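You operate a simulated robot arm through the tools that you are given. There is no shell and no other tool. Be economical: measure what you need, move in short steps, check, and stop when the job is done.

You run a simulated robot arm. Do the job below in one go: nothing can be reset, and whatever is moved stays where it is left.

TASK
Put two new batteries in the yellow lantern and check that it lights.
Fine: plus ends up, flap shut, lantern off again; the old battery stays on the mat.

The check looks at the end state, three seconds after you hand in, the way a careful person would. Anything else that was tipped, shoved, dropped, spilled or broken makes it a failure.

THE ROBOT
A 6-joint arm with a two-finger parallel gripper, fixed in place. Base frame: the origin is at the foot of the arm, x ahead of it, y to its left, z up. Lengths are in mm, angles in rad, forces in N, time in s.
With the tool pointing down near the work surface it reaches from about 360 to 820 mm from the base axis. Its first joint turns from -2.897 to 2.897 rad. Payload 3.91 kg.
The TCP is the grasp point between the finger pads, 30 mm short of the fingertips. In the tool frame z runs along the fingers and y along their closing line. The gripper opens to 110 mm. The fingers are 20 mm wide and 10 mm thick; the gripper's body (48 by 112 mm) begins 55 mm behind the TCP.
Orientation is that of the tool frame in the base frame, as a unit quaternion [x, y, z, w]. With the fingers straight down and closing along the base's y, the tool's x points along the base's -x, its y along +y and its z along -z.

THE INTERFACE
- The arm moves only by the tool jog_arm. Its argument "rows" is a list of rows, each a list of 7 numbers: the shift along the base's x, y, z in mm, then the turn, a rotation vector about the base's x, y, z in rad, then the gripper command, from -1 (shut) to 1 (fully open), values between in proportion. In form: [[dx, dy, dz, rx, ry, rz, jaw], ...]. A call has 1 to 20 rows; each row shifts and turns the commanded pose from where the row before left it. A row lasts 0.2 s, in which the tool goes at most 50 mm and 0.15 rad; a call with a longer step from one row to the next is refused whole, and so is a gripper value outside its range. A pose out of reach is approached as far as the arm can. The call stops where the force on the tool passes 90 N (or 10 N more than at its start, if that is more) or the arm is blocked; 0.2 s more then pass. The fingers move at their own pace (about 45 mm/s each) and stop on an object; they squeeze with about 23 N. The grip force told is the motor's: it shows also when the fingers shut on nothing. Time passes only in rows, and 0.2 s behind the last, so rows that do not move let the fingers close. The reply holds the time, the measured pose of the TCP, the force on the tool along the base axes, the opening and the grip force, in the units named above and with some noise, with the torque about the TCP (base axes, N m) and any sound that the robot's microphone picked up.
- Cameras (640 x 400 px; columns grow to the right, rows downward): "scene" is fixed at [404, -492.1, 1561.4]; the picture's right is [0.99, 0.13, 0.00], its down [0.05, -0.37, -0.93] and it looks along [-0.12, 0.92, -0.37] (base axes); focal length 317 px, centre (320, 200). "wrist" rides on the gripper at [77, 7, -115] in the tool frame; the picture's right is [-0.09, 1.00, 0.00], its down [-0.80, -0.07, -0.59] and it looks along [-0.59, -0.05, 0.80] (tool axes); focal length 270 px, centre (320, 200). There is no depth. A picture from a camera that has moved, and an enlarged one, comes with that camera's place and axes in the base frame and with its lens. The place of the scene camera against the robot may be out by one fixed shift of up to 18 mm in any direction.
- snapshot(camera): a new picture of that camera. It takes no simulated time.
- lift_body(by): slides the trunk up (or, below 0, down) by that many mm; the arm rides with it, the base frame stays. It gives what a move gives, with no picture.
- zoom(camera, box): a new picture of the part [left, top, right, bottom] of that camera's present view, enlarged. It takes no simulated time.
- finish_job(): hands the job in; it is judged then, once.

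Work in short steps. Places have to be worked out from the pictures, the camera data and where the tool is seen: move nearer, look again, correct. Check each grasp and each placing, and mend what went wrong. You have 120 turns and 68 pictures in all, those below and enlarged ones among them. Open the gripper and draw the arm clear of the work before you hand the job in, unless the task says otherwise; then end with one line.

The tools are called after "Request:" by a JSON object that holds its "name" and its "arguments". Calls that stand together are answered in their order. jog_arm: Moves the arm, as the interface text tells. Its arguments: {"type":"object","properties":{"rows":{"type":"array","items":{"type":"array","items":{"type":"number"}}}},"required":["rows"]} The other tools are called the same way: lift_body (by) slides the trunk up or down; snapshot (camera) takes a picture; zoom (camera, box) takes an enlarged picture of a part of a camera's view; finish_job () hands the job in.

At the start:

```text
clock: 0.0
position: [149.0, 417.8, 1201.0]
orientation: [0.0, 1.0, 0.0, 0.0]
contact_force: [0.0, -0.1, 0.4]
wrist_torque: [-0.05, 0.02, -0.01]
width: 109.8
gripper_force: 0.1
trunk travel left (down, up): [-550.0, 60.0]
```

scene: 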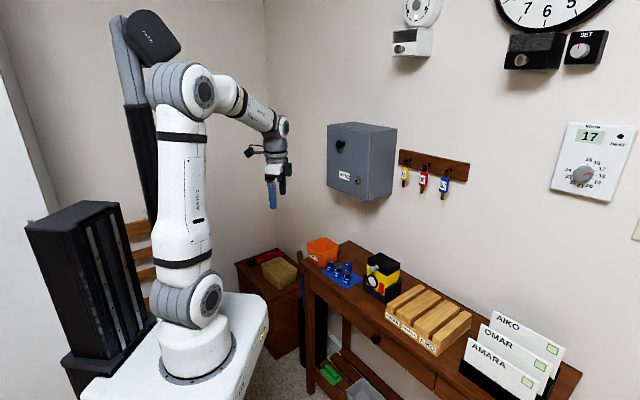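
wrist: 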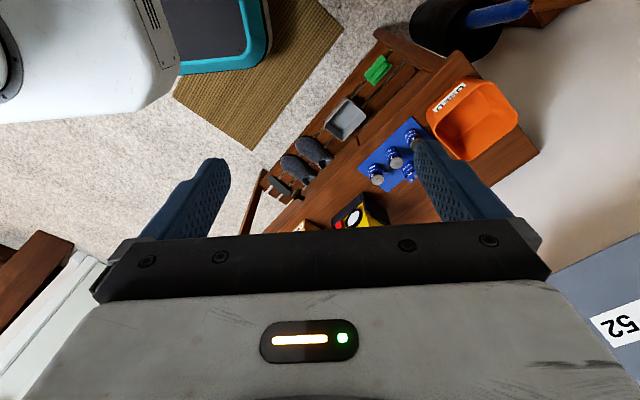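

The table with the blue mat of batteries and the yellow lantern is ahead of the arm. I enlarge both views of it first.

Request:
{"name": "zoom", "arguments": {"camera": "scene", "box": [300, 225, 420, 315]}}

Request:
{"name": "zoom", "arguments": {"camera": "wrist", "box": [300, 60, 540, 240]}}

```text
4.44 times, centred on (360, 270) of scene
camera zoom: at [404.0, -492.1, 1561.4], right [0.99, 0.13, 0.0], down [0.05, -0.37, -0.93], along [-0.12, 0.92, -0.37], focal length 1410 px, centre (142, -111)
```

zoom: 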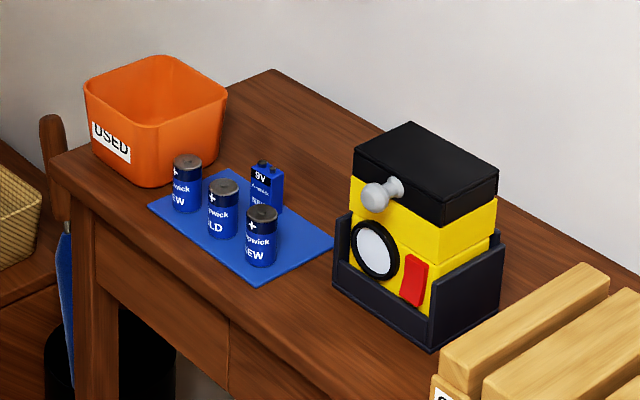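

```text
2.22 times, centred on (420, 150) of wrist
camera zoom: at [71.0, 423.8, 1315.7], right [0.09, 1.0, 0.0], down [0.8, -0.07, 0.59], along [0.59, -0.05, -0.8], focal length 601 px, centre (98, 311)
```

zoom: 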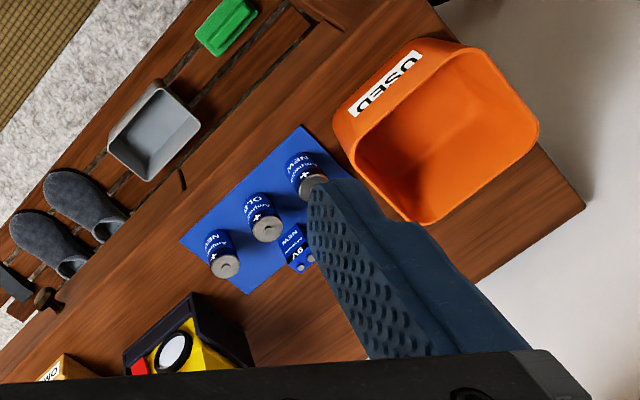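

The mat with the batteries is around (340,550) with battery tops near z 855. The lantern is near (503,496), and the wall cabinet's bottom edge hangs over the back of the table. I move to a viewing pose in front of the lantern that stays clear of the cabinet.

Request:
{"name": "jog_arm", "arguments": {"rows": [[36, 4, -17, 0, 0, 0, 1], [36, 4, -17, 0, 0, 0, 1], [36, 4, -17, 0, 0, 0, 1], [36, 4, -17, 0, 0, 0, 1], [36, 4, -17, 0, 0, 0, 1], [36, 4, -17, 0, 0, 0, 1]]}}

Request:
{"name": "snapshot", "arguments": {"camera": "wrist"}}

Request:
{"name": "snapshot", "arguments": {"camera": "scene"}}

```text
clock: 1.4
position: [366.8, 443.8, 1095.6]
orientation: [-0.001, 1.0, 0.0, 0.0]
contact_force: [0.6, 1.3, 0.1]
wrist_torque: [0.02, -0.01, -0.01]
width: 110.0
gripper_force: 0.0
trunk travel left (down, up): [-550.0, 60.0]
```

```text
63 pictures are left
camera wrist: at [290.0, 447.7, 1211.7], right [0.09, 1.0, 0.0], down [0.8, -0.07, 0.59], along [0.59, -0.05, -0.8], focal length 270 px, centre (320, 200)
```

wrist: 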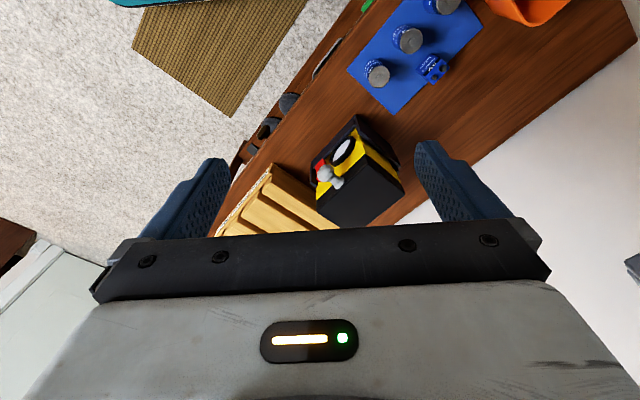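

```text
62 pictures are left
```

scene: 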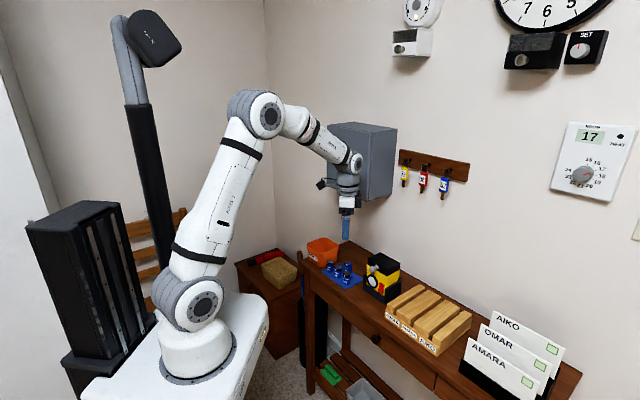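

This view shows the lantern, its lid knob and the batteries. I enlarge the two areas.

Request:
{"name": "zoom", "arguments": {"camera": "wrist", "box": [290, 110, 418, 230]}}

Request:
{"name": "zoom", "arguments": {"camera": "wrist", "box": [335, 0, 495, 120]}}

Request:
{"name": "zoom", "arguments": {"camera": "scene", "box": [355, 240, 411, 310]}}

```text
3.33 times, centred on (354, 170) of wrist
camera zoom: at [290.0, 447.7, 1211.7], right [0.09, 1.0, 0.0], down [0.8, -0.07, 0.59], along [0.59, -0.05, -0.8], focal length 901 px, centre (207, 300)
```

zoom: 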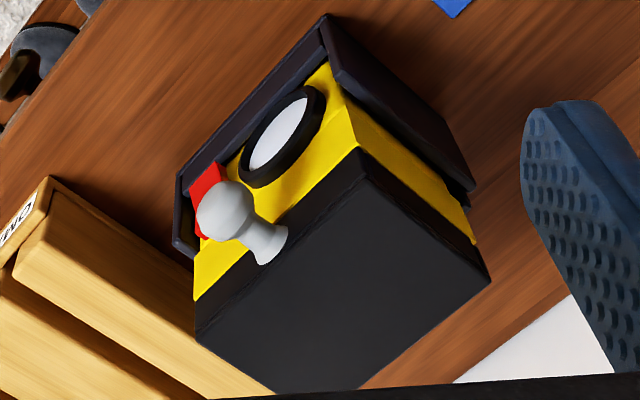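

```text
3.33 times, centred on (415, 60) of wrist
camera zoom: at [290.0, 447.7, 1211.7], right [0.09, 1.0, 0.0], down [0.8, -0.07, 0.59], along [0.59, -0.05, -0.8], focal length 901 px, centre (3, 667)
```

zoom: 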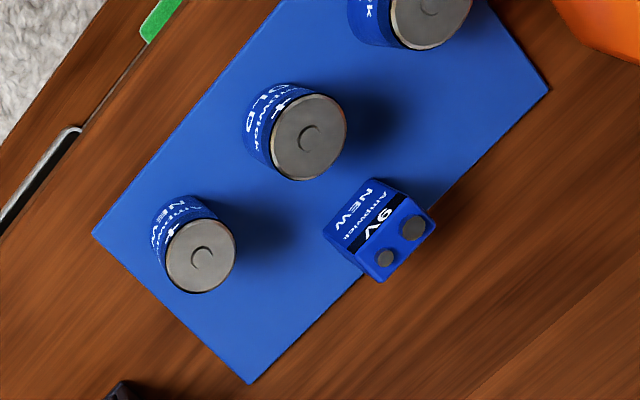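

```text
5.71 times, centred on (383, 275) of scene
camera zoom: at [404.0, -492.1, 1561.4], right [0.99, 0.13, 0.0], down [0.05, -0.37, -0.93], along [-0.12, 0.92, -0.37], focal length 1812 px, centre (-40, -229)
```

zoom: 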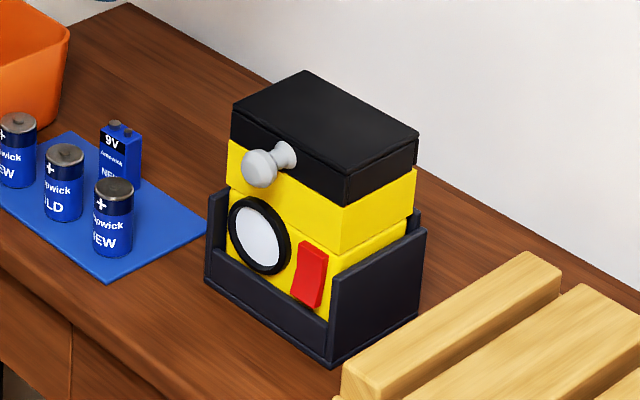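

The lid top is at z≈936 with its front edge from (447,491) to (515,424). It measures about 96 × 66 mm and is turned 45°. The knob ball is near (469,441,910). I turn the tool so it closes along the front edge and move above and in front of the knob to look.

Request:
{"name": "jog_arm", "arguments": {"rows": [[14, -3, -10, 0, 0, 0.131, 0], [14, -3, -10, 0, 0, 0.131, 0], [14, -3, -10, 0, 0, 0.131, 0], [14, -3, -10, 0, 0, 0.131, 0], [14, -3, -10, 0, 0, 0.131, 0], [14, -3, -10, 0, 0, 0.131, 0]]}}

Request:
{"name": "snapshot", "arguments": {"camera": "wrist"}}

```text
clock: 2.8
position: [447.6, 424.6, 1036.9]
orientation: [-0.384, 0.923, 0.0, 0.0]
contact_force: [0.4, -0.6, 0.1]
wrist_torque: [0.04, 0.04, -0.01]
width: 55.0
gripper_force: 0.1
trunk travel left (down, up): [-550.0, 60.0]
```

```text
58 pictures are left
camera wrist: at [388.2, 373.3, 1152.3], right [-0.65, 0.76, 0.0], down [0.61, 0.52, 0.59], along [0.45, 0.38, -0.8], focal length 270 px, centre (320, 200)
```

wrist: 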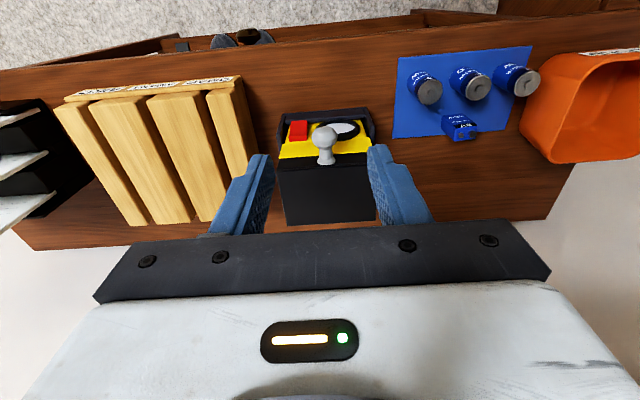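

The lantern's edges line up with the tool. I enlarge the view to locate the knob more exactly.

Request:
{"name": "zoom", "arguments": {"camera": "wrist", "box": [256, 90, 400, 240]}}

```text
2.67 times, centred on (328, 165) of wrist
camera zoom: at [388.2, 373.3, 1152.3], right [-0.65, 0.76, 0.0], down [0.61, 0.52, 0.59], along [0.45, 0.38, -0.8], focal length 721 px, centre (299, 293)
```

zoom: 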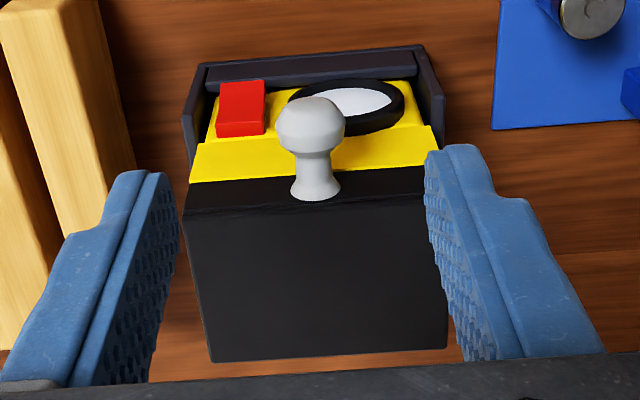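

The ball is at about (465,441.5,914). I come down so that it sits near the fingertips, then check.

Request:
{"name": "jog_arm", "arguments": {"rows": [[6, 5.6, -15, 0, 0, 0, 0], [6, 5.6, -20, 0, 0, 0, 0], [5.4, 5.7, -25, 0, 0, 0, 0], [0, 0, -25, 0, 0, 0, 0], [0, 0, -20, 0, 0, 0, 0]]}}

Request:
{"name": "zoom", "arguments": {"camera": "wrist", "box": [200, 90, 440, 240]}}

Request:
{"name": "zoom", "arguments": {"camera": "scene", "box": [335, 210, 431, 310]}}

```text
clock: 4.0
position: [468.3, 441.5, 931.0]
orientation: [-0.383, 0.924, 0.0, 0.0]
contact_force: [0.5, 0.3, -0.4]
wrist_torque: [-0.03, 0.01, 0.03]
width: 55.2
gripper_force: 0.1
trunk travel left (down, up): [-550.0, 60.0]
```

```text
2.67 times, centred on (320, 165) of wrist
camera zoom: at [407.4, 390.9, 1046.6], right [-0.64, 0.77, 0.0], down [0.62, 0.52, 0.59], along [0.45, 0.38, -0.8], focal length 721 px, centre (320, 293)
```

zoom: 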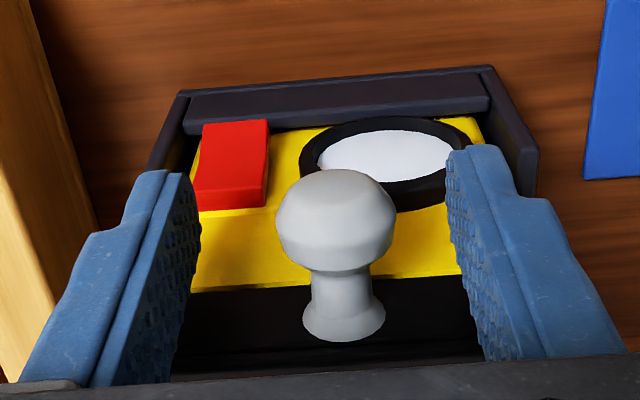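

```text
4.00 times, centred on (383, 260) of scene
camera zoom: at [404.0, -492.1, 1561.4], right [0.99, 0.13, 0.0], down [0.05, -0.37, -0.93], along [-0.12, 0.92, -0.37], focal length 1269 px, centre (68, -40)
```

zoom: 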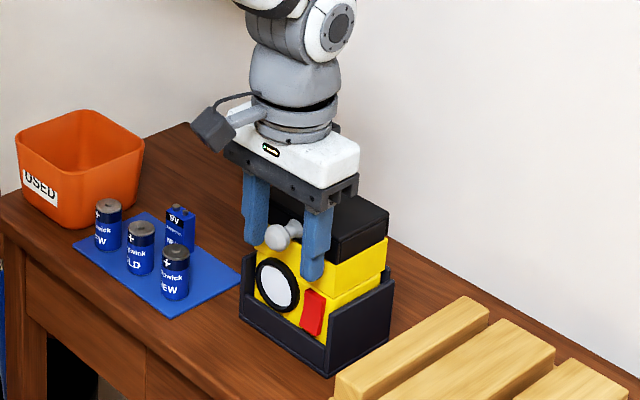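

The ball sits between the pads, about 4 mm off centre. I correct that and close.

Request:
{"name": "jog_arm", "arguments": {"rows": [[-2.5, 2.5, 0, 0, 0, 0, 0], [0, 0, 0, 0, 0, 0, -0.3], [0, 0, 0, 0, 0, 0, -0.6], [0, 0, 0, 0, 0, 0, -0.8], [0, 0, 0, 0, 0, 0, -0.8]]}}

```text
clock: 5.2
position: [464.8, 443.9, 932.4]
orientation: [-0.384, 0.923, 0.0, 0.0]
contact_force: [0.8, -0.1, -0.2]
wrist_torque: [0.01, 0.01, -0.14]
width: 22.4
gripper_force: 23.2
trunk travel left (down, up): [-550.0, 60.0]
```

The knob is held at 22 mm. I test the lid with a small rise along a hinge-at-back arc, reading forces.

Request:
{"name": "jog_arm", "arguments": {"rows": [[-0.8, -0.8, 4, 0, 0, 0, -0.8], [-0.4, -0.4, 4, 0, 0, 0, -0.8], [0, 0, 4, 0, 0, 0, -0.8]]}}

Request:
{"name": "zoom", "arguments": {"camera": "scene", "box": [335, 210, 431, 310]}}

```text
clock: 6.0
position: [462.7, 443.1, 945.1]
orientation: [-0.383, 0.924, 0.0, -0.001]
contact_force: [-1.6, -0.5, -6.0]
wrist_torque: [-0.34, 0.32, -0.05]
width: 22.4
gripper_force: 23.3
trunk travel left (down, up): [-550.0, 60.0]
```

```text
4.00 times, centred on (383, 260) of scene
camera zoom: at [404.0, -492.1, 1561.4], right [0.99, 0.13, 0.0], down [0.05, -0.37, -0.93], along [-0.12, 0.92, -0.37], focal length 1269 px, centre (68, -40)
```

zoom: 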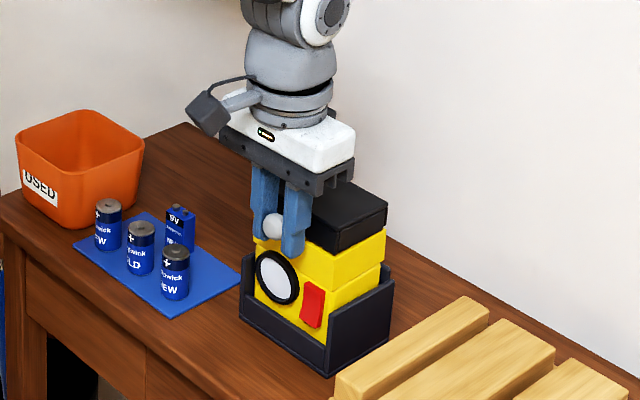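

The force is a modest −6 N, consistent with a lid being lifted. I continue the arc to about 30° and check.

Request:
{"name": "jog_arm", "arguments": {"rows": [[0, 0, 8, 0, 0, 0, -0.8], [0.6, 0.6, 8, 0, 0, 0, -0.8], [1, 1, 8, 0, 0, 0, -0.8], [1.5, 1.5, 8, 0, 0, 0, -0.8]]}}

Request:
{"name": "zoom", "arguments": {"camera": "scene", "box": [335, 210, 431, 310]}}

Request:
{"name": "zoom", "arguments": {"camera": "wrist", "box": [200, 90, 440, 240]}}

```text
clock: 7.0
position: [466.3, 445.9, 978.0]
orientation: [-0.384, 0.924, 0.0, 0.0]
contact_force: [-2.3, -0.2, -5.7]
wrist_torque: [-0.27, 0.39, 0.01]
width: 22.3
gripper_force: 23.2
trunk travel left (down, up): [-550.0, 60.0]
```

```text
4.00 times, centred on (383, 260) of scene
camera zoom: at [404.0, -492.1, 1561.4], right [0.99, 0.13, 0.0], down [0.05, -0.37, -0.93], along [-0.12, 0.92, -0.37], focal length 1269 px, centre (68, -40)
```

zoom: 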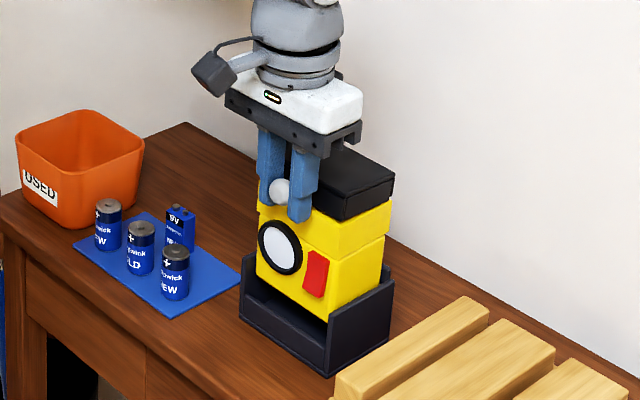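

```text
2.67 times, centred on (320, 165) of wrist
camera zoom: at [406.1, 394.5, 1093.6], right [-0.64, 0.77, 0.0], down [0.62, 0.52, 0.59], along [0.45, 0.38, -0.8], focal length 721 px, centre (320, 293)
```

zoom: 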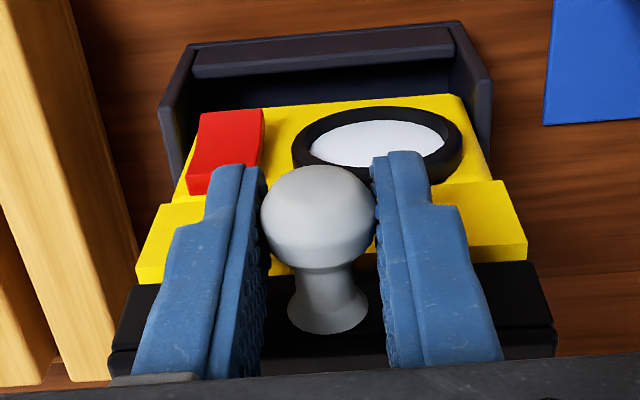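

That raised the whole lantern out of its dock, so the lid did not hinge open. I lower it straight back on the same path and seat it again.

Request:
{"name": "jog_arm", "arguments": {"rows": [[-1.5, -1.5, -8, 0, 0, 0, -0.8], [-1, -1, -8, 0, 0, 0, -0.8], [-0.6, -0.6, -8, 0, 0, 0, -0.8], [0, 0, -8, 0, 0, 0, -0.8], [0, 0, -4, 0, 0, 0, -0.8], [0.4, 0.4, -4, 0, 0, 0, -0.8]]}}

Request:
{"name": "zoom", "arguments": {"camera": "scene", "box": [335, 210, 431, 310]}}

Request:
{"name": "zoom", "arguments": {"camera": "wrist", "box": [200, 90, 440, 240]}}

```text
clock: 8.4
position: [463.4, 443.6, 938.6]
orientation: [-0.383, 0.924, 0.001, 0.001]
contact_force: [2.8, 4.9, 5.5]
wrist_torque: [0.48, -0.43, 0.13]
width: 22.5
gripper_force: 23.2
trunk travel left (down, up): [-550.0, 60.0]
```

```text
4.00 times, centred on (383, 260) of scene
camera zoom: at [404.0, -492.1, 1561.4], right [0.99, 0.13, 0.0], down [0.05, -0.37, -0.93], along [-0.12, 0.92, -0.37], focal length 1269 px, centre (68, -40)
```

zoom: 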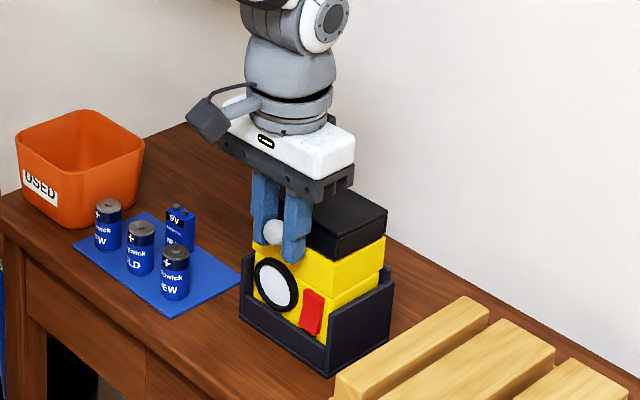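

```text
2.67 times, centred on (320, 165) of wrist
camera zoom: at [403.1, 393.0, 1053.1], right [-0.64, 0.77, 0.0], down [0.61, 0.52, 0.6], along [0.46, 0.39, -0.8], focal length 721 px, centre (320, 293)
```

zoom: 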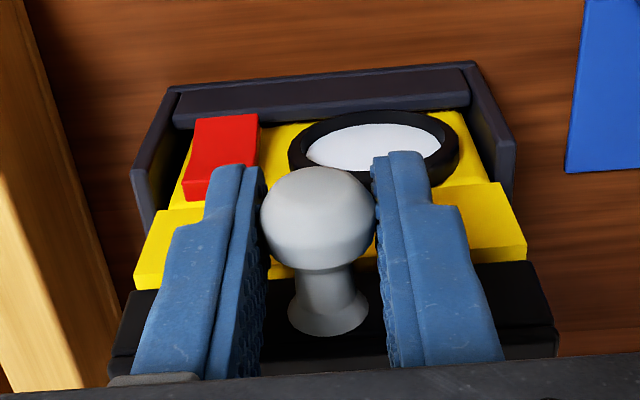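

I stopped 4 mm short by count. The rear edge has probably touched first, so I lower the remaining bit gently.

Request:
{"name": "jog_arm", "arguments": {"rows": [[0.4, 0.4, -1.5, 0, 0, 0, -0.8], [0.4, 0.4, -1.5, 0, 0, 0, -0.8], [0, 0, -1.5, 0, 0, 0, -0.8]]}}

```text
clock: 9.2
position: [462.7, 444.1, 931.5]
orientation: [-0.384, 0.923, -0.001, 0.0]
contact_force: [2.8, 4.4, 5.9]
wrist_torque: [0.46, -0.42, 0.13]
width: 22.4
gripper_force: 23.3
trunk travel left (down, up): [-550.0, 60.0]
```

The height matches the original. I release, rise clear and look at how the lantern sits.

Request:
{"name": "jog_arm", "arguments": {"rows": [[0, 0, 0, 0, 0, 0, -0.4], [0, 0, 0, 0, 0, 0, 0], [0, 0, 0, 0, 0, 0, 0], [-2, -2, 25, 0, 0, 0, 0], [-10, -10, 40, 0, 0, 0, 0], [-10, -10, 40, 0, 0, 0, 0]]}}

Request:
{"name": "zoom", "arguments": {"camera": "wrist", "box": [256, 90, 400, 240]}}

Request:
{"name": "zoom", "arguments": {"camera": "scene", "box": [355, 240, 411, 310]}}

```text
clock: 10.6
position: [440.7, 420.7, 1037.7]
orientation: [-0.384, 0.924, 0.0, -0.001]
contact_force: [-0.8, -0.8, -0.5]
wrist_torque: [0.02, 0.0, 0.01]
width: 55.0
gripper_force: 0.0
trunk travel left (down, up): [-550.0, 60.0]
```

```text
2.67 times, centred on (328, 165) of wrist
camera zoom: at [381.4, 370.0, 1153.6], right [-0.64, 0.77, 0.0], down [0.62, 0.52, 0.59], along [0.46, 0.38, -0.8], focal length 721 px, centre (299, 293)
```

zoom: 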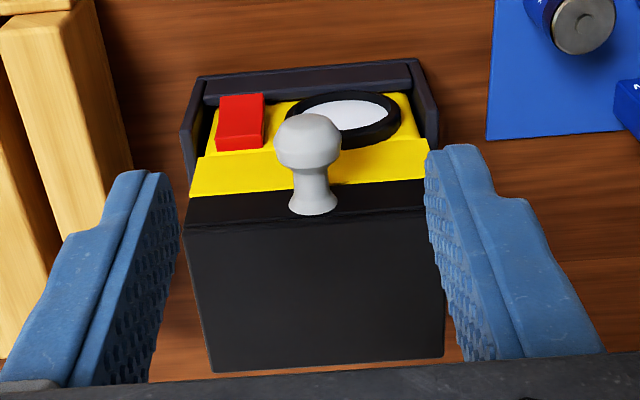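

```text
5.71 times, centred on (383, 275) of scene
camera zoom: at [404.0, -492.1, 1561.4], right [0.99, 0.13, 0.0], down [0.05, -0.37, -0.93], along [-0.12, 0.92, -0.37], focal length 1812 px, centre (-40, -229)
```

zoom: 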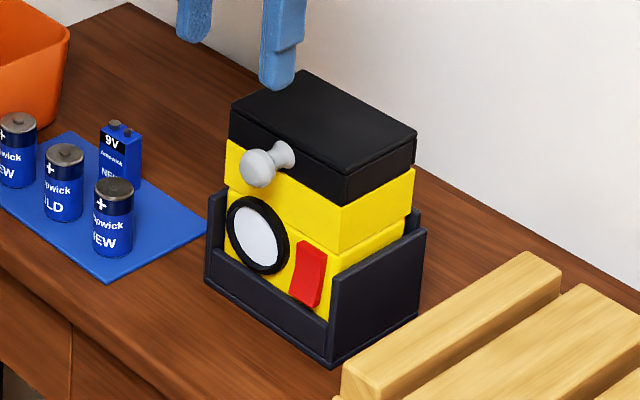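

The lantern is seated as before, within about 1 mm. I look closely at the black top for its seams and hinge before pulling again.

Request:
{"name": "zoom", "arguments": {"camera": "scene", "box": [370, 248, 402, 276]}}

Request:
{"name": "zoom", "arguments": {"camera": "wrist", "box": [290, 120, 370, 170]}}

```text
14.29 times, centred on (386, 262) of scene
camera zoom: at [404.0, -492.1, 1561.4], right [0.99, 0.13, 0.0], down [0.05, -0.37, -0.93], along [-0.12, 0.92, -0.37], focal length 4531 px, centre (-623, -686)
```

zoom: 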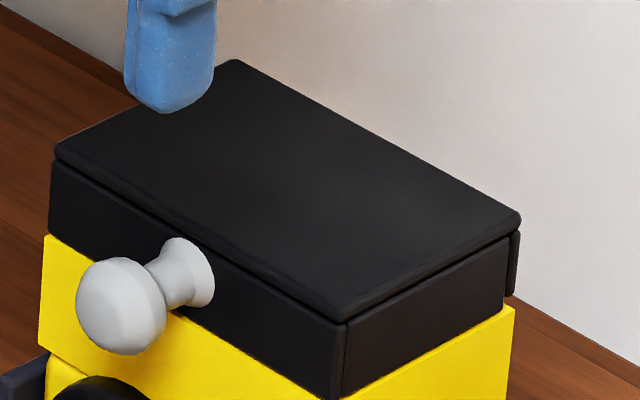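

```text
8.00 times, centred on (330, 145) of wrist
camera zoom: at [381.4, 370.0, 1153.6], right [-0.64, 0.77, 0.0], down [0.62, 0.52, 0.59], along [0.46, 0.38, -0.8], focal length 2162 px, centre (240, 640)
```

zoom: 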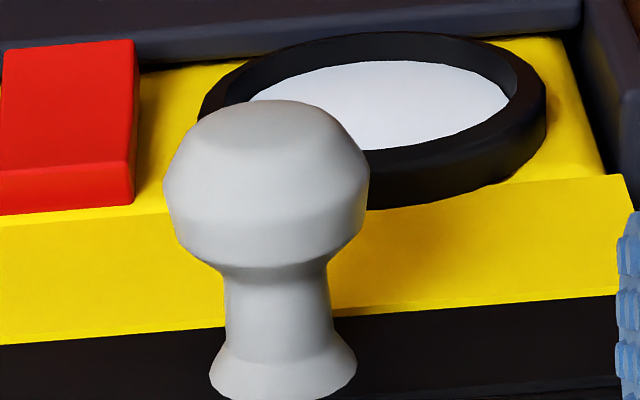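

The black cap has a skirt and a separate top plate, so the flap most likely hinges at the back. My firm grip stopped the knob from turning, which lifted the whole body. I'll retreat, tilt the tool nearly horizontal and push the knob up from below with closed fingers.

Request:
{"name": "jog_arm", "arguments": {"rows": [[-20, -20, -10, 0, 0, 0, 0], [-25, -25, -20, 0.096, -0.096, 0, -0.5], [-25, -25, -25, 0.096, -0.096, 0, -1], [-10, -10, -25, 0.096, -0.096, 0, -1], [0, 0, 0, 0.096, -0.096, 0, -1], [0, 0, 0, 0.096, -0.096, 0, -1], [0, 0, 0, 0.096, -0.096, 0, -1], [0, 0, 0, 0.096, -0.096, 0, -1], [0, 0, 0, 0.096, -0.096, 0, -1], [0, 0, 0, 0.096, -0.096, 0, -1]]}}

Request:
{"name": "snapshot", "arguments": {"camera": "scene"}}

```text
clock: 12.8
position: [367.8, 356.5, 960.3]
orientation: [-0.33, 0.772, 0.222, 0.496]
contact_force: [0.9, -0.1, -0.2]
wrist_torque: [-0.01, 0.01, 0.0]
width: 0.0
gripper_force: 23.1
out of reach, approached as far as the arm can: row 4, 5, 9, 10
trunk travel left (down, up): [-550.0, 60.0]
```

```text
45 pictures are left
```

scene: 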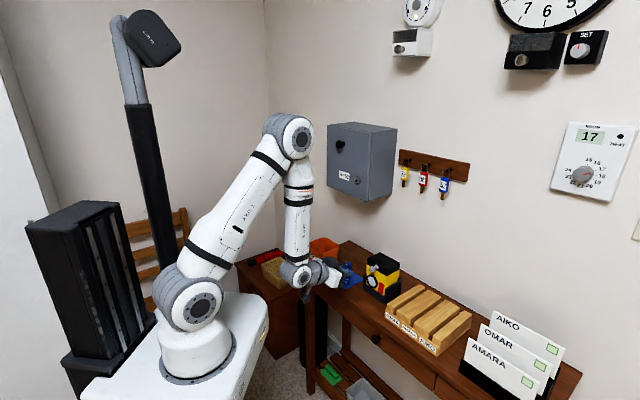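

The tilt is about 66°. I move to a pre-contact point just in front of and below the knob, staying along the tool axis.

Request:
{"name": "jog_arm", "arguments": {"rows": [[5, 4, -26, 0, 0, 0, -1], [15, 13, -25, 0, 0, 0, -1], [15, 13, 0, 0, 0, 0, -1], [15, 13, 0, 0, 0, 0, -1], [8, 6, 0, 0, 0, 0, -1]]}}

Request:
{"name": "zoom", "arguments": {"camera": "scene", "box": [335, 230, 431, 310]}}

Request:
{"name": "snapshot", "arguments": {"camera": "wrist"}}

```text
clock: 14.0
position: [425.0, 404.8, 911.2]
orientation: [-0.331, 0.771, 0.223, 0.496]
contact_force: [-0.3, 0.3, 0.5]
wrist_torque: [0.0, 0.0, -0.03]
width: 0.0
gripper_force: 22.9
trunk travel left (down, up): [-550.0, 60.0]
```

```text
5.00 times, centred on (383, 270) of scene
camera zoom: at [404.0, -492.1, 1561.4], right [0.99, 0.13, 0.0], down [0.05, -0.37, -0.93], along [-0.12, 0.92, -0.37], focal length 1586 px, centre (5, -150)
```

zoom: 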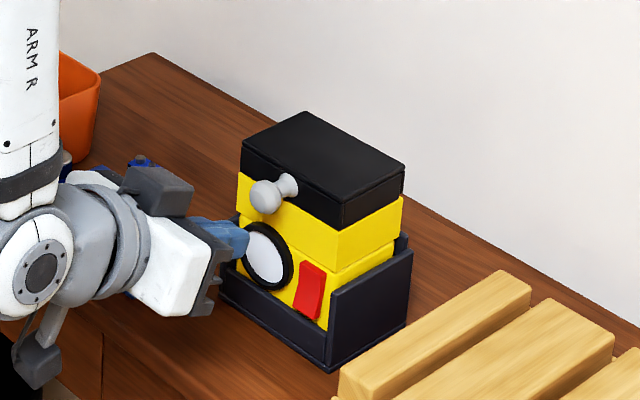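

```text
43 pictures are left
camera wrist: at [326.2, 310.7, 888.6], right [-0.7, 0.71, 0.1], down [-0.08, -0.21, 0.97], along [0.71, 0.68, 0.21], focal length 270 px, centre (320, 200)
```

wrist: 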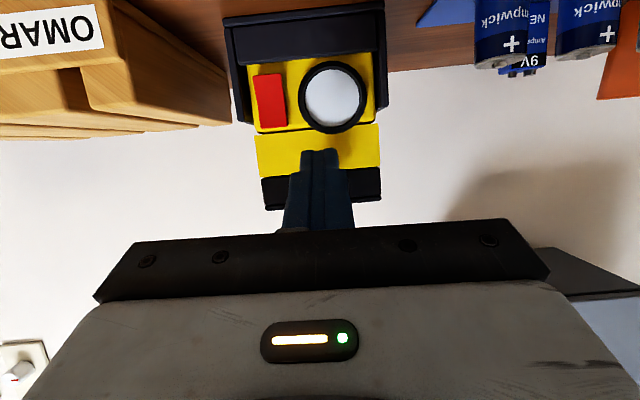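

The fingers are centred on the lantern, just in front of and slightly below the knob. I slide forward along the tool axis under the ball.

Request:
{"name": "jog_arm", "arguments": {"rows": [[6, 6, -3.7, 0, 0, 0, -1], [6, 6, -3.7, 0, 0, 0, -1], [6, 6, -3.7, 0, 0, 0, -1], [6, 6, -3.7, 0, 0, 0, -1]]}}

Request:
{"name": "zoom", "arguments": {"camera": "scene", "box": [355, 240, 411, 290]}}

```text
clock: 15.0
position: [448.7, 428.1, 895.8]
orientation: [-0.33, 0.772, 0.222, 0.496]
contact_force: [1.2, 0.0, 0.8]
wrist_torque: [0.02, 0.0, -0.03]
width: 0.0
gripper_force: 23.3
trunk travel left (down, up): [-550.0, 60.0]
```

```text
8.00 times, centred on (383, 265) of scene
camera zoom: at [404.0, -492.1, 1561.4], right [0.99, 0.13, 0.0], down [0.05, -0.37, -0.93], along [-0.12, 0.92, -0.37], focal length 2537 px, centre (-184, -320)
```

zoom: 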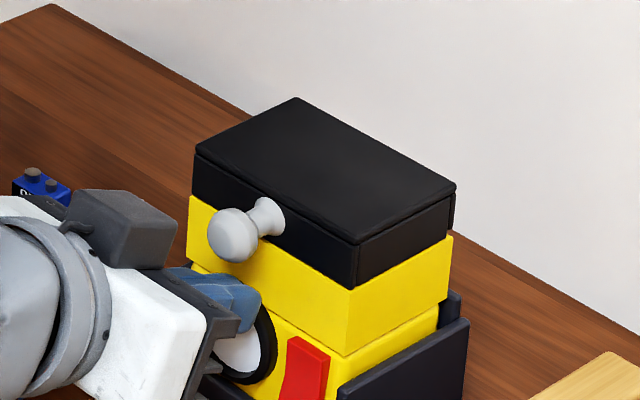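

The tips are under the ball without contact. I raise them in small steps and watch whether the cap alone moves.

Request:
{"name": "jog_arm", "arguments": {"rows": [[0, 0, 4, 0, 0, 0, -1], [0, 0, 4, 0, 0, 0, -1], [0, 0, 4, 0, 0, 0, -1], [0, 0, 4, 0, 0, 0, -1], [0, 0, 4, 0, 0, 0, -1]]}}

Request:
{"name": "zoom", "arguments": {"camera": "scene", "box": [355, 240, 411, 290]}}

```text
clock: 16.2
position: [447.9, 429.7, 914.7]
orientation: [-0.331, 0.772, 0.222, 0.496]
contact_force: [-0.1, -0.7, 0.0]
wrist_torque: [-0.02, 0.0, -0.01]
width: 0.1
gripper_force: 23.3
trunk travel left (down, up): [-550.0, 60.0]
```

```text
8.00 times, centred on (383, 265) of scene
camera zoom: at [404.0, -492.1, 1561.4], right [0.99, 0.13, 0.0], down [0.05, -0.37, -0.93], along [-0.12, 0.92, -0.37], focal length 2537 px, centre (-184, -320)
```

zoom: 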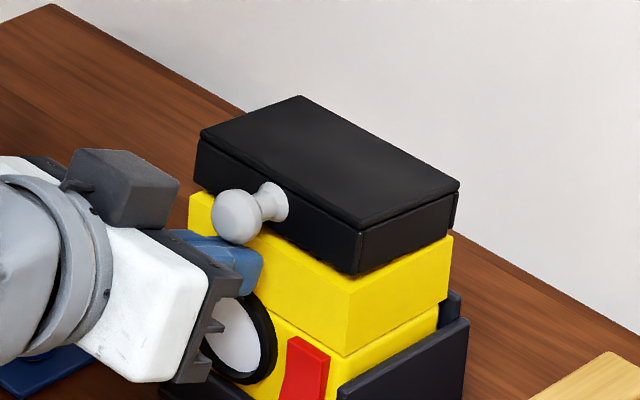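

The flap opens, hinged at the back, with almost no force. I follow the arc upward.

Request:
{"name": "jog_arm", "arguments": {"rows": [[0, 0, 10.8, 0, 0, 0, -1], [1, 1, 10.7, 0, 0, 0, -1], [2, 2, 10.5, 0, 0, 0, -1], [2.8, 2.8, 10.1, 0, 0, 0, -1], [3.7, 3.7, 9.6, 0, 0, 0, -1], [4.5, 4.5, 8.8, 0, 0, 0, -1], [5.2, 5.2, 8, 0, 0, 0, -1]]}}

Request:
{"name": "zoom", "arguments": {"camera": "scene", "box": [345, 225, 421, 295]}}

```text
clock: 17.8
position: [468.8, 448.3, 983.5]
orientation: [-0.331, 0.772, 0.222, 0.496]
contact_force: [0.0, -0.2, 0.1]
wrist_torque: [-0.01, 0.0, -0.01]
width: 0.0
gripper_force: 23.1
trunk travel left (down, up): [-550.0, 60.0]
```

```text
5.71 times, centred on (383, 260) of scene
camera zoom: at [404.0, -492.1, 1561.4], right [0.99, 0.13, 0.0], down [0.05, -0.37, -0.93], along [-0.12, 0.92, -0.37], focal length 1812 px, centre (-40, -143)
```

zoom: 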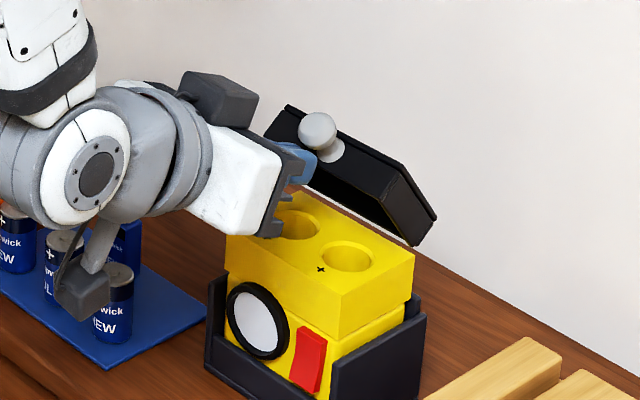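

The flap is about 60° open and shows two cell wells. I keep pushing it back past vertical.

Request:
{"name": "jog_arm", "arguments": {"rows": [[5.9, 5.9, 7, 0, 0, 0, -1], [6.4, 6.4, 6, 0, 0, 0, -1], [6.9, 6.9, 4.8, 0, 0, 0, -1], [7.2, 7.2, 3.7, 0, 0, 0, -1], [7.5, 7.5, 2.3, 0, 0, 0, -1]]}}

Request:
{"name": "zoom", "arguments": {"camera": "scene", "box": [345, 225, 421, 295]}}

```text
clock: 19.0
position: [502.2, 483.2, 1007.5]
orientation: [-0.33, 0.772, 0.222, 0.496]
contact_force: [-1.0, -0.4, 1.4]
wrist_torque: [0.03, 0.03, 0.01]
width: 0.0
gripper_force: 23.2
trunk travel left (down, up): [-550.0, 60.0]
```

```text
5.71 times, centred on (383, 260) of scene
camera zoom: at [404.0, -492.1, 1561.4], right [0.99, 0.13, 0.0], down [0.05, -0.37, -0.93], along [-0.12, 0.92, -0.37], focal length 1812 px, centre (-40, -143)
```

zoom: 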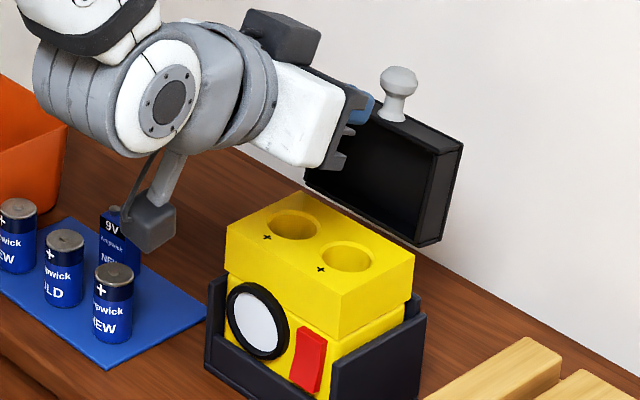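

The flap is about vertical. I push it a little further to find a stop or lean.

Request:
{"name": "jog_arm", "arguments": {"rows": [[5, 5, 0, 0, 0, 0, -1], [5, 5, 0, 0, 0, 0, -1], [5, 5, -2, 0, 0, 0, -1], [4, 4, -2, 0, 0, 0, -1]]}}

Request:
{"name": "zoom", "arguments": {"camera": "scene", "box": [345, 225, 421, 295]}}

```text
clock: 20.0
position: [521.1, 502.1, 1003.4]
orientation: [-0.331, 0.772, 0.222, 0.495]
contact_force: [-0.5, -0.1, -0.8]
wrist_torque: [0.0, -0.02, -0.02]
width: 0.1
gripper_force: 22.8
trunk travel left (down, up): [-550.0, 60.0]
```

```text
5.71 times, centred on (383, 260) of scene
camera zoom: at [404.0, -492.1, 1561.4], right [0.99, 0.13, 0.0], down [0.05, -0.37, -0.93], along [-0.12, 0.92, -0.37], focal length 1812 px, centre (-40, -143)
```

zoom: 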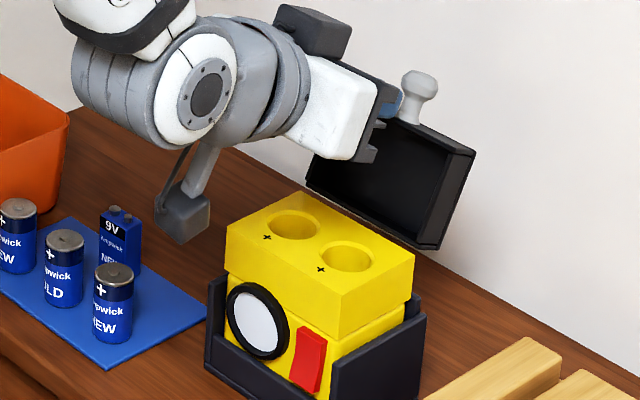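

It leans past vertical now. I push a touch more, withdraw and see whether it stays.

Request:
{"name": "jog_arm", "arguments": {"rows": [[4, 4, -2, 0, 0, 0, -1], [4, 4, -2, 0, 0, 0, -1], [-6, -6, 2, 0, 0, 0, -1], [-20, -20, 8, 0, 0, 0, -1], [-25, -25, 10, 0, 0, 0, -1], [-25, -25, 0, 0, 0, 0, -1]]}}

Request:
{"name": "zoom", "arguments": {"camera": "scene", "box": [345, 225, 421, 295]}}

```text
clock: 21.4
position: [452.1, 433.0, 1020.1]
orientation: [-0.331, 0.772, 0.223, 0.495]
contact_force: [-0.5, -0.1, -0.5]
wrist_torque: [-0.01, -0.03, -0.04]
width: 0.1
gripper_force: 22.7
trunk travel left (down, up): [-550.0, 60.0]
```

```text
5.71 times, centred on (383, 260) of scene
camera zoom: at [404.0, -492.1, 1561.4], right [0.99, 0.13, 0.0], down [0.05, -0.37, -0.93], along [-0.12, 0.92, -0.37], focal length 1812 px, centre (-40, -143)
```

zoom: 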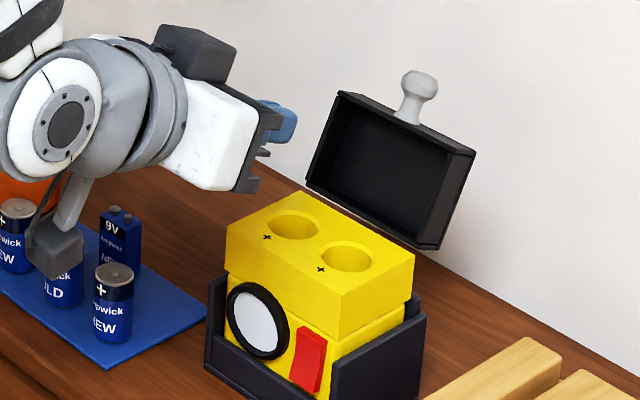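

The flap stays open at about 105°. Next I straighten the tool and turn it so it closes across the battery row, moving over the mat with the jaws half open.

Request:
{"name": "jog_arm", "arguments": {"rows": [[0, 0, 5, -0.1046, 0.0984, -0.0027, -1], [0, 0, 0, -0.1046, 0.0984, -0.0027, -1], [0, 0, 0, -0.1046, 0.0984, -0.0027, -1], [0, 0, 0, -0.1046, 0.0984, -0.0027, -1], [0, 0, 0, -0.1046, 0.0984, -0.0027, -1], [0, 0, 0, -0.1046, 0.0984, -0.0027, -1], [0, 0, 0, -0.1046, 0.0984, -0.0027, -1], [0, 0, 0, -0.1046, 0.0984, -0.0027, -1], [-7.5, 7, -3.6, 0, 0, -0.1428, 0], [-7.5, 7, -3.6, 0, 0, -0.1428, 0.1], [-7.5, 7, -3.6, 0, 0, -0.1428, 0.1], [-7.5, 7, -3.6, 0, 0, -0.1428, 0.1], [-7.5, 7, -3.6, 0, 0, -0.1428, 0.1], [-7.5, 7, -3.6, 0, 0, -0.1428, 0.1], [-7.5, 7, -3.6, 0, 0, -0.1428, 0.1], [-7.5, 7, -3.6, 0, 0, -0.1428, 0.1], [-7.5, 7, -3.6, 0, 0, -0.1428, 0.1], [-7.5, 7, -3.6, 0, 0, -0.1428, 0.1], [-7.5, 7, -3.6, 0, 0, -0.1428, 0.1]]}}

Request:
{"name": "snapshot", "arguments": {"camera": "wrist"}}

Request:
{"name": "snapshot", "arguments": {"camera": "scene"}}

```text
clock: 25.4
position: [371.1, 510.0, 984.6]
orientation: [0.382, 0.924, -0.001, 0.0]
contact_force: [0.0, 0.2, -0.1]
wrist_torque: [0.05, 0.0, 0.03]
width: 60.6
gripper_force: 0.1
trunk travel left (down, up): [-550.0, 60.0]
```

```text
36 pictures are left
camera wrist: at [320.5, 569.2, 1099.8], right [0.77, 0.64, 0.0], down [0.52, -0.62, 0.59], along [0.38, -0.46, -0.8], focal length 270 px, centre (320, 200)
```

wrist: 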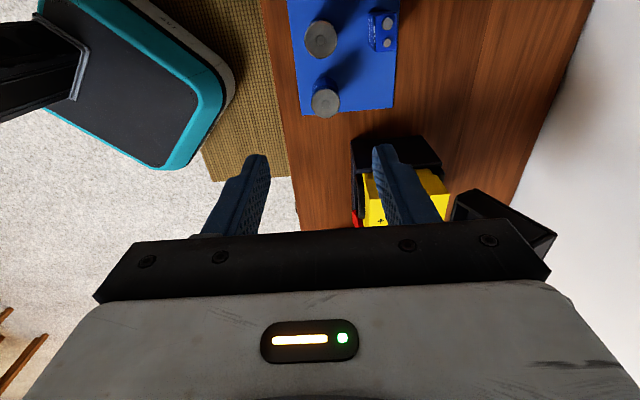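

```text
35 pictures are left
```

scene: 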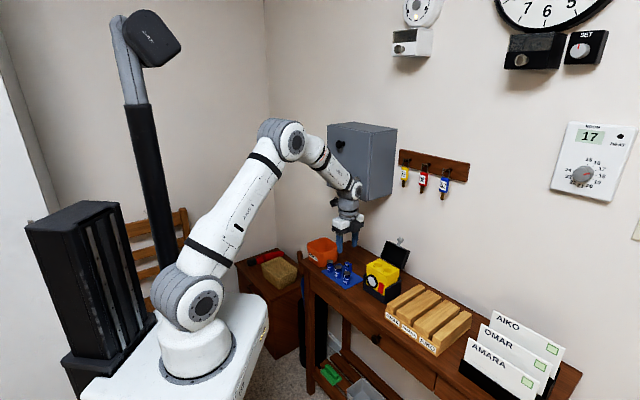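

The near NEW cell's top centre is at (372,515,852), and two views agree. I come down over it so the fingertips hold its top 18 mm.

Request:
{"name": "jog_arm", "arguments": {"rows": [[1, 5, -20, 0, 0, 0, 0.1], [0, 0, -30, 0, 0, 0, 0.1], [0, 0, -30, 0, 0, 0, 0.1], [0, 0, -25, 0, 0, 0, 0.1], [0, 0, -15, 0, 0, 0, 0.1]]}}

Request:
{"name": "snapshot", "arguments": {"camera": "wrist"}}

```text
clock: 26.6
position: [370.0, 515.0, 866.5]
orientation: [0.382, 0.924, -0.001, -0.001]
contact_force: [0.2, -0.8, -0.3]
wrist_torque: [-0.03, 0.02, -0.04]
width: 60.6
gripper_force: 0.1
trunk travel left (down, up): [-550.0, 60.0]
```

```text
34 pictures are left
camera wrist: at [321.1, 573.9, 981.8], right [0.77, 0.64, 0.0], down [0.52, -0.62, 0.59], along [0.38, -0.46, -0.8], focal length 270 px, centre (320, 200)
```

wrist: 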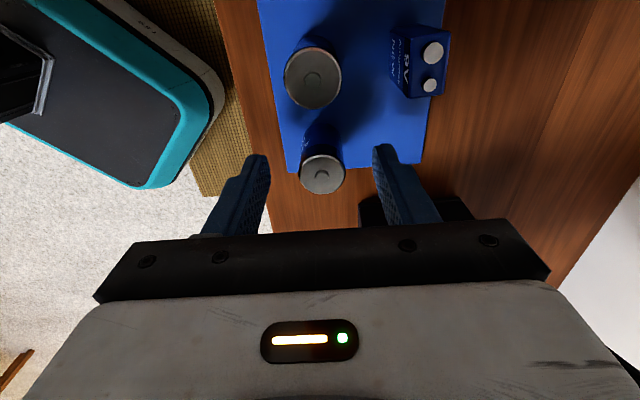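

It is centred between the pads to within about 2 mm. I adjust slightly and close.

Request:
{"name": "jog_arm", "arguments": {"rows": [[1, -1, -2.5, 0, 0, 0, 0.1], [0, 0, 0, 0, 0, 0, -0.3], [0, 0, 0, 0, 0, 0, -0.8], [0, 0, 0, 0, 0, 0, -0.8], [0, 0, 0, 0, 0, 0, -0.8]]}}

```text
clock: 27.8
position: [371.0, 514.0, 864.2]
orientation: [0.382, 0.924, 0.0, 0.0]
contact_force: [-0.7, 0.4, 0.0]
wrist_torque: [0.01, 0.02, 0.01]
width: 24.5
gripper_force: 23.2
trunk travel left (down, up): [-550.0, 60.0]
```

The cell is held (25 mm diameter). I lift it and turn the jaws to close along the lantern's long side, so the gripper body stays clear of the open flap and the camera stays clear of the cabinet. Then I hover over the left well.

Request:
{"name": "jog_arm", "arguments": {"rows": [[0, 0, 15, 0, 0, 0, -0.8], [0, 0, 35, 0, 0, 0, -0.8], [0, 0, 35, 0, 0, 0, -0.8], [0, 0, 35, 0, 0, 0, -0.8], [0, 0, 5, 0, 0, 0.1428, -0.8], [0, 0, 0, 0, 0, 0.1428, -0.8], [10, -4, 0, 0, 0, 0.1428, -0.8], [10, -4, 0, 0, 0, 0.1428, -0.8], [10, -4, 0, 0, 0, 0.1428, -0.8], [10, -4, 0, 0, 0, 0.1428, -0.8], [10, -4, 0, 0, 0, 0.1428, -0.8], [10, -4, 0, 0, 0, 0.1428, -0.8], [10, -4, 0, 0, 0, 0.1428, -0.8], [10, -4, 0, 0, 0, 0.1428, -0.8], [10, -4, 0, 0, 0, 0.1428, -0.8]]}}

Request:
{"name": "snapshot", "arguments": {"camera": "wrist"}}

Request:
{"name": "zoom", "arguments": {"camera": "scene", "box": [335, 210, 431, 290]}}

```text
clock: 31.0
position: [463.0, 478.0, 987.8]
orientation: [-0.384, 0.923, -0.001, 0.0]
contact_force: [0.3, -0.7, -0.4]
wrist_torque: [-0.01, 0.0, 0.01]
width: 24.7
gripper_force: 22.6
trunk travel left (down, up): [-550.0, 60.0]
```

```text
33 pictures are left
camera wrist: at [402.8, 427.2, 1102.7], right [-0.65, 0.76, 0.0], down [0.61, 0.52, 0.59], along [0.45, 0.38, -0.8], focal length 270 px, centre (320, 200)
```

wrist: 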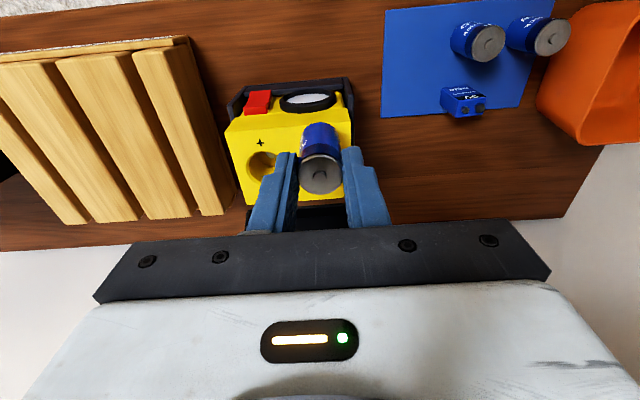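

```text
5.00 times, centred on (383, 250) of scene
camera zoom: at [404.0, -492.1, 1561.4], right [0.99, 0.13, 0.0], down [0.05, -0.37, -0.93], along [-0.12, 0.92, -0.37], focal length 1586 px, centre (5, -50)
```

zoom: 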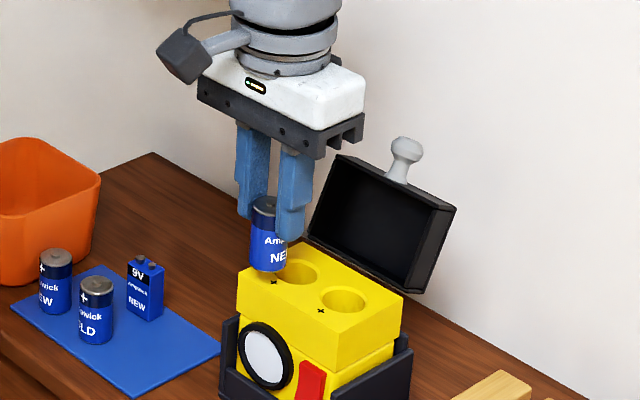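

The cell hangs upright beside the left well. I enlarge the wrist view to place the wells accurately.

Request:
{"name": "zoom", "arguments": {"camera": "wrist", "box": [210, 70, 370, 220]}}

```text
2.67 times, centred on (290, 145) of wrist
camera zoom: at [402.8, 427.2, 1102.7], right [-0.65, 0.76, 0.0], down [0.61, 0.52, 0.59], along [0.45, 0.38, -0.8], focal length 721 px, centre (400, 347)
```

zoom: 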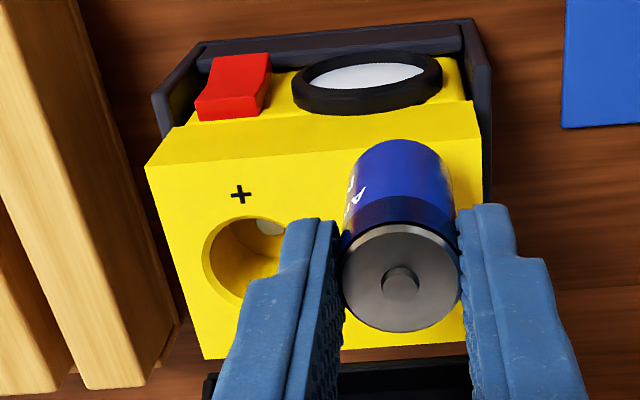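

The right well is at about (516,463) and the left well at about (484,494). I move the cell above the left well and look at the alignment.

Request:
{"name": "jog_arm", "arguments": {"rows": [[7, 5.5, 0, 0, 0, 0, -0.8], [7, 5.5, 0, 0, 0, 0, -0.8], [7, 5, -3, 0, 0, 0, -0.8], [0, 0, 0, 0, 0, 0, -0.8]]}}

Request:
{"name": "zoom", "arguments": {"camera": "wrist", "box": [220, 90, 400, 215]}}

Request:
{"name": "zoom", "arguments": {"camera": "scene", "box": [360, 240, 416, 290]}}

```text
clock: 32.0
position: [484.4, 493.9, 985.3]
orientation: [-0.384, 0.924, -0.001, 0.001]
contact_force: [0.7, 0.3, 0.0]
wrist_torque: [0.01, 0.01, -0.03]
width: 24.8
gripper_force: 23.0
trunk travel left (down, up): [-550.0, 60.0]
```

```text
3.20 times, centred on (310, 152) of wrist
camera zoom: at [424.3, 444.2, 1100.3], right [-0.64, 0.77, 0.0], down [0.62, 0.52, 0.59], along [0.46, 0.38, -0.8], focal length 865 px, centre (352, 352)
```

zoom: 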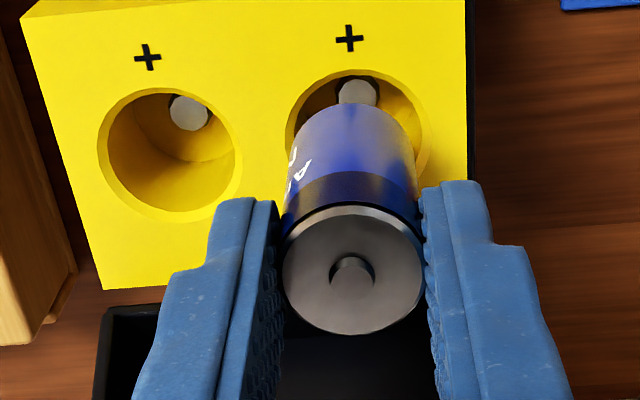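

```text
8.00 times, centred on (388, 265) of scene
camera zoom: at [404.0, -492.1, 1561.4], right [0.99, 0.13, 0.0], down [0.05, -0.37, -0.93], along [-0.12, 0.92, -0.37], focal length 2537 px, centre (-224, -320)
```

zoom: 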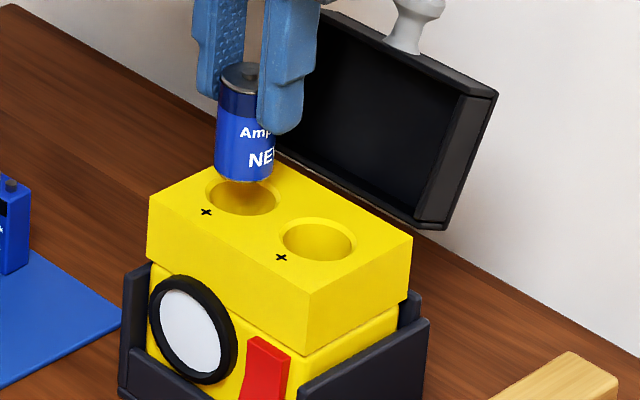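

The cell is within about 1 mm of the left well and hangs about 11 mm above it. I lower it slowly, watching force.

Request:
{"name": "jog_arm", "arguments": {"rows": [[0, 0.3, -6, 0, 0, 0, -0.8], [0, 0.3, -6, 0, 0, 0, -0.8], [0, 0, -6, 0, 0, 0, -0.8], [0, 0, -6, 0, 0, 0, -0.8], [0, 0, -6, 0, 0, 0, -0.8], [0, 0, -4, 0, 0, 0, -0.8]]}}

Request:
{"name": "zoom", "arguments": {"camera": "scene", "box": [360, 240, 416, 290]}}

```text
clock: 33.4
position: [484.7, 493.1, 949.7]
orientation: [-0.383, 0.924, 0.0, 0.0]
contact_force: [0.5, 1.4, -0.1]
wrist_torque: [0.1, -0.03, 0.01]
width: 24.6
gripper_force: 23.5
trunk travel left (down, up): [-550.0, 60.0]
```

```text
8.00 times, centred on (388, 265) of scene
camera zoom: at [404.0, -492.1, 1561.4], right [0.99, 0.13, 0.0], down [0.05, -0.37, -0.93], along [-0.12, 0.92, -0.37], focal length 2537 px, centre (-224, -320)
```

zoom: 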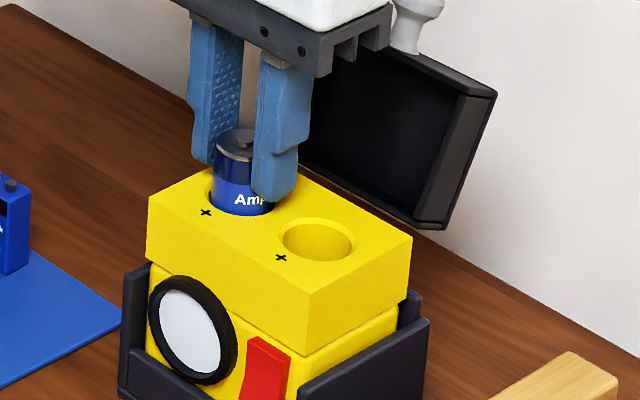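

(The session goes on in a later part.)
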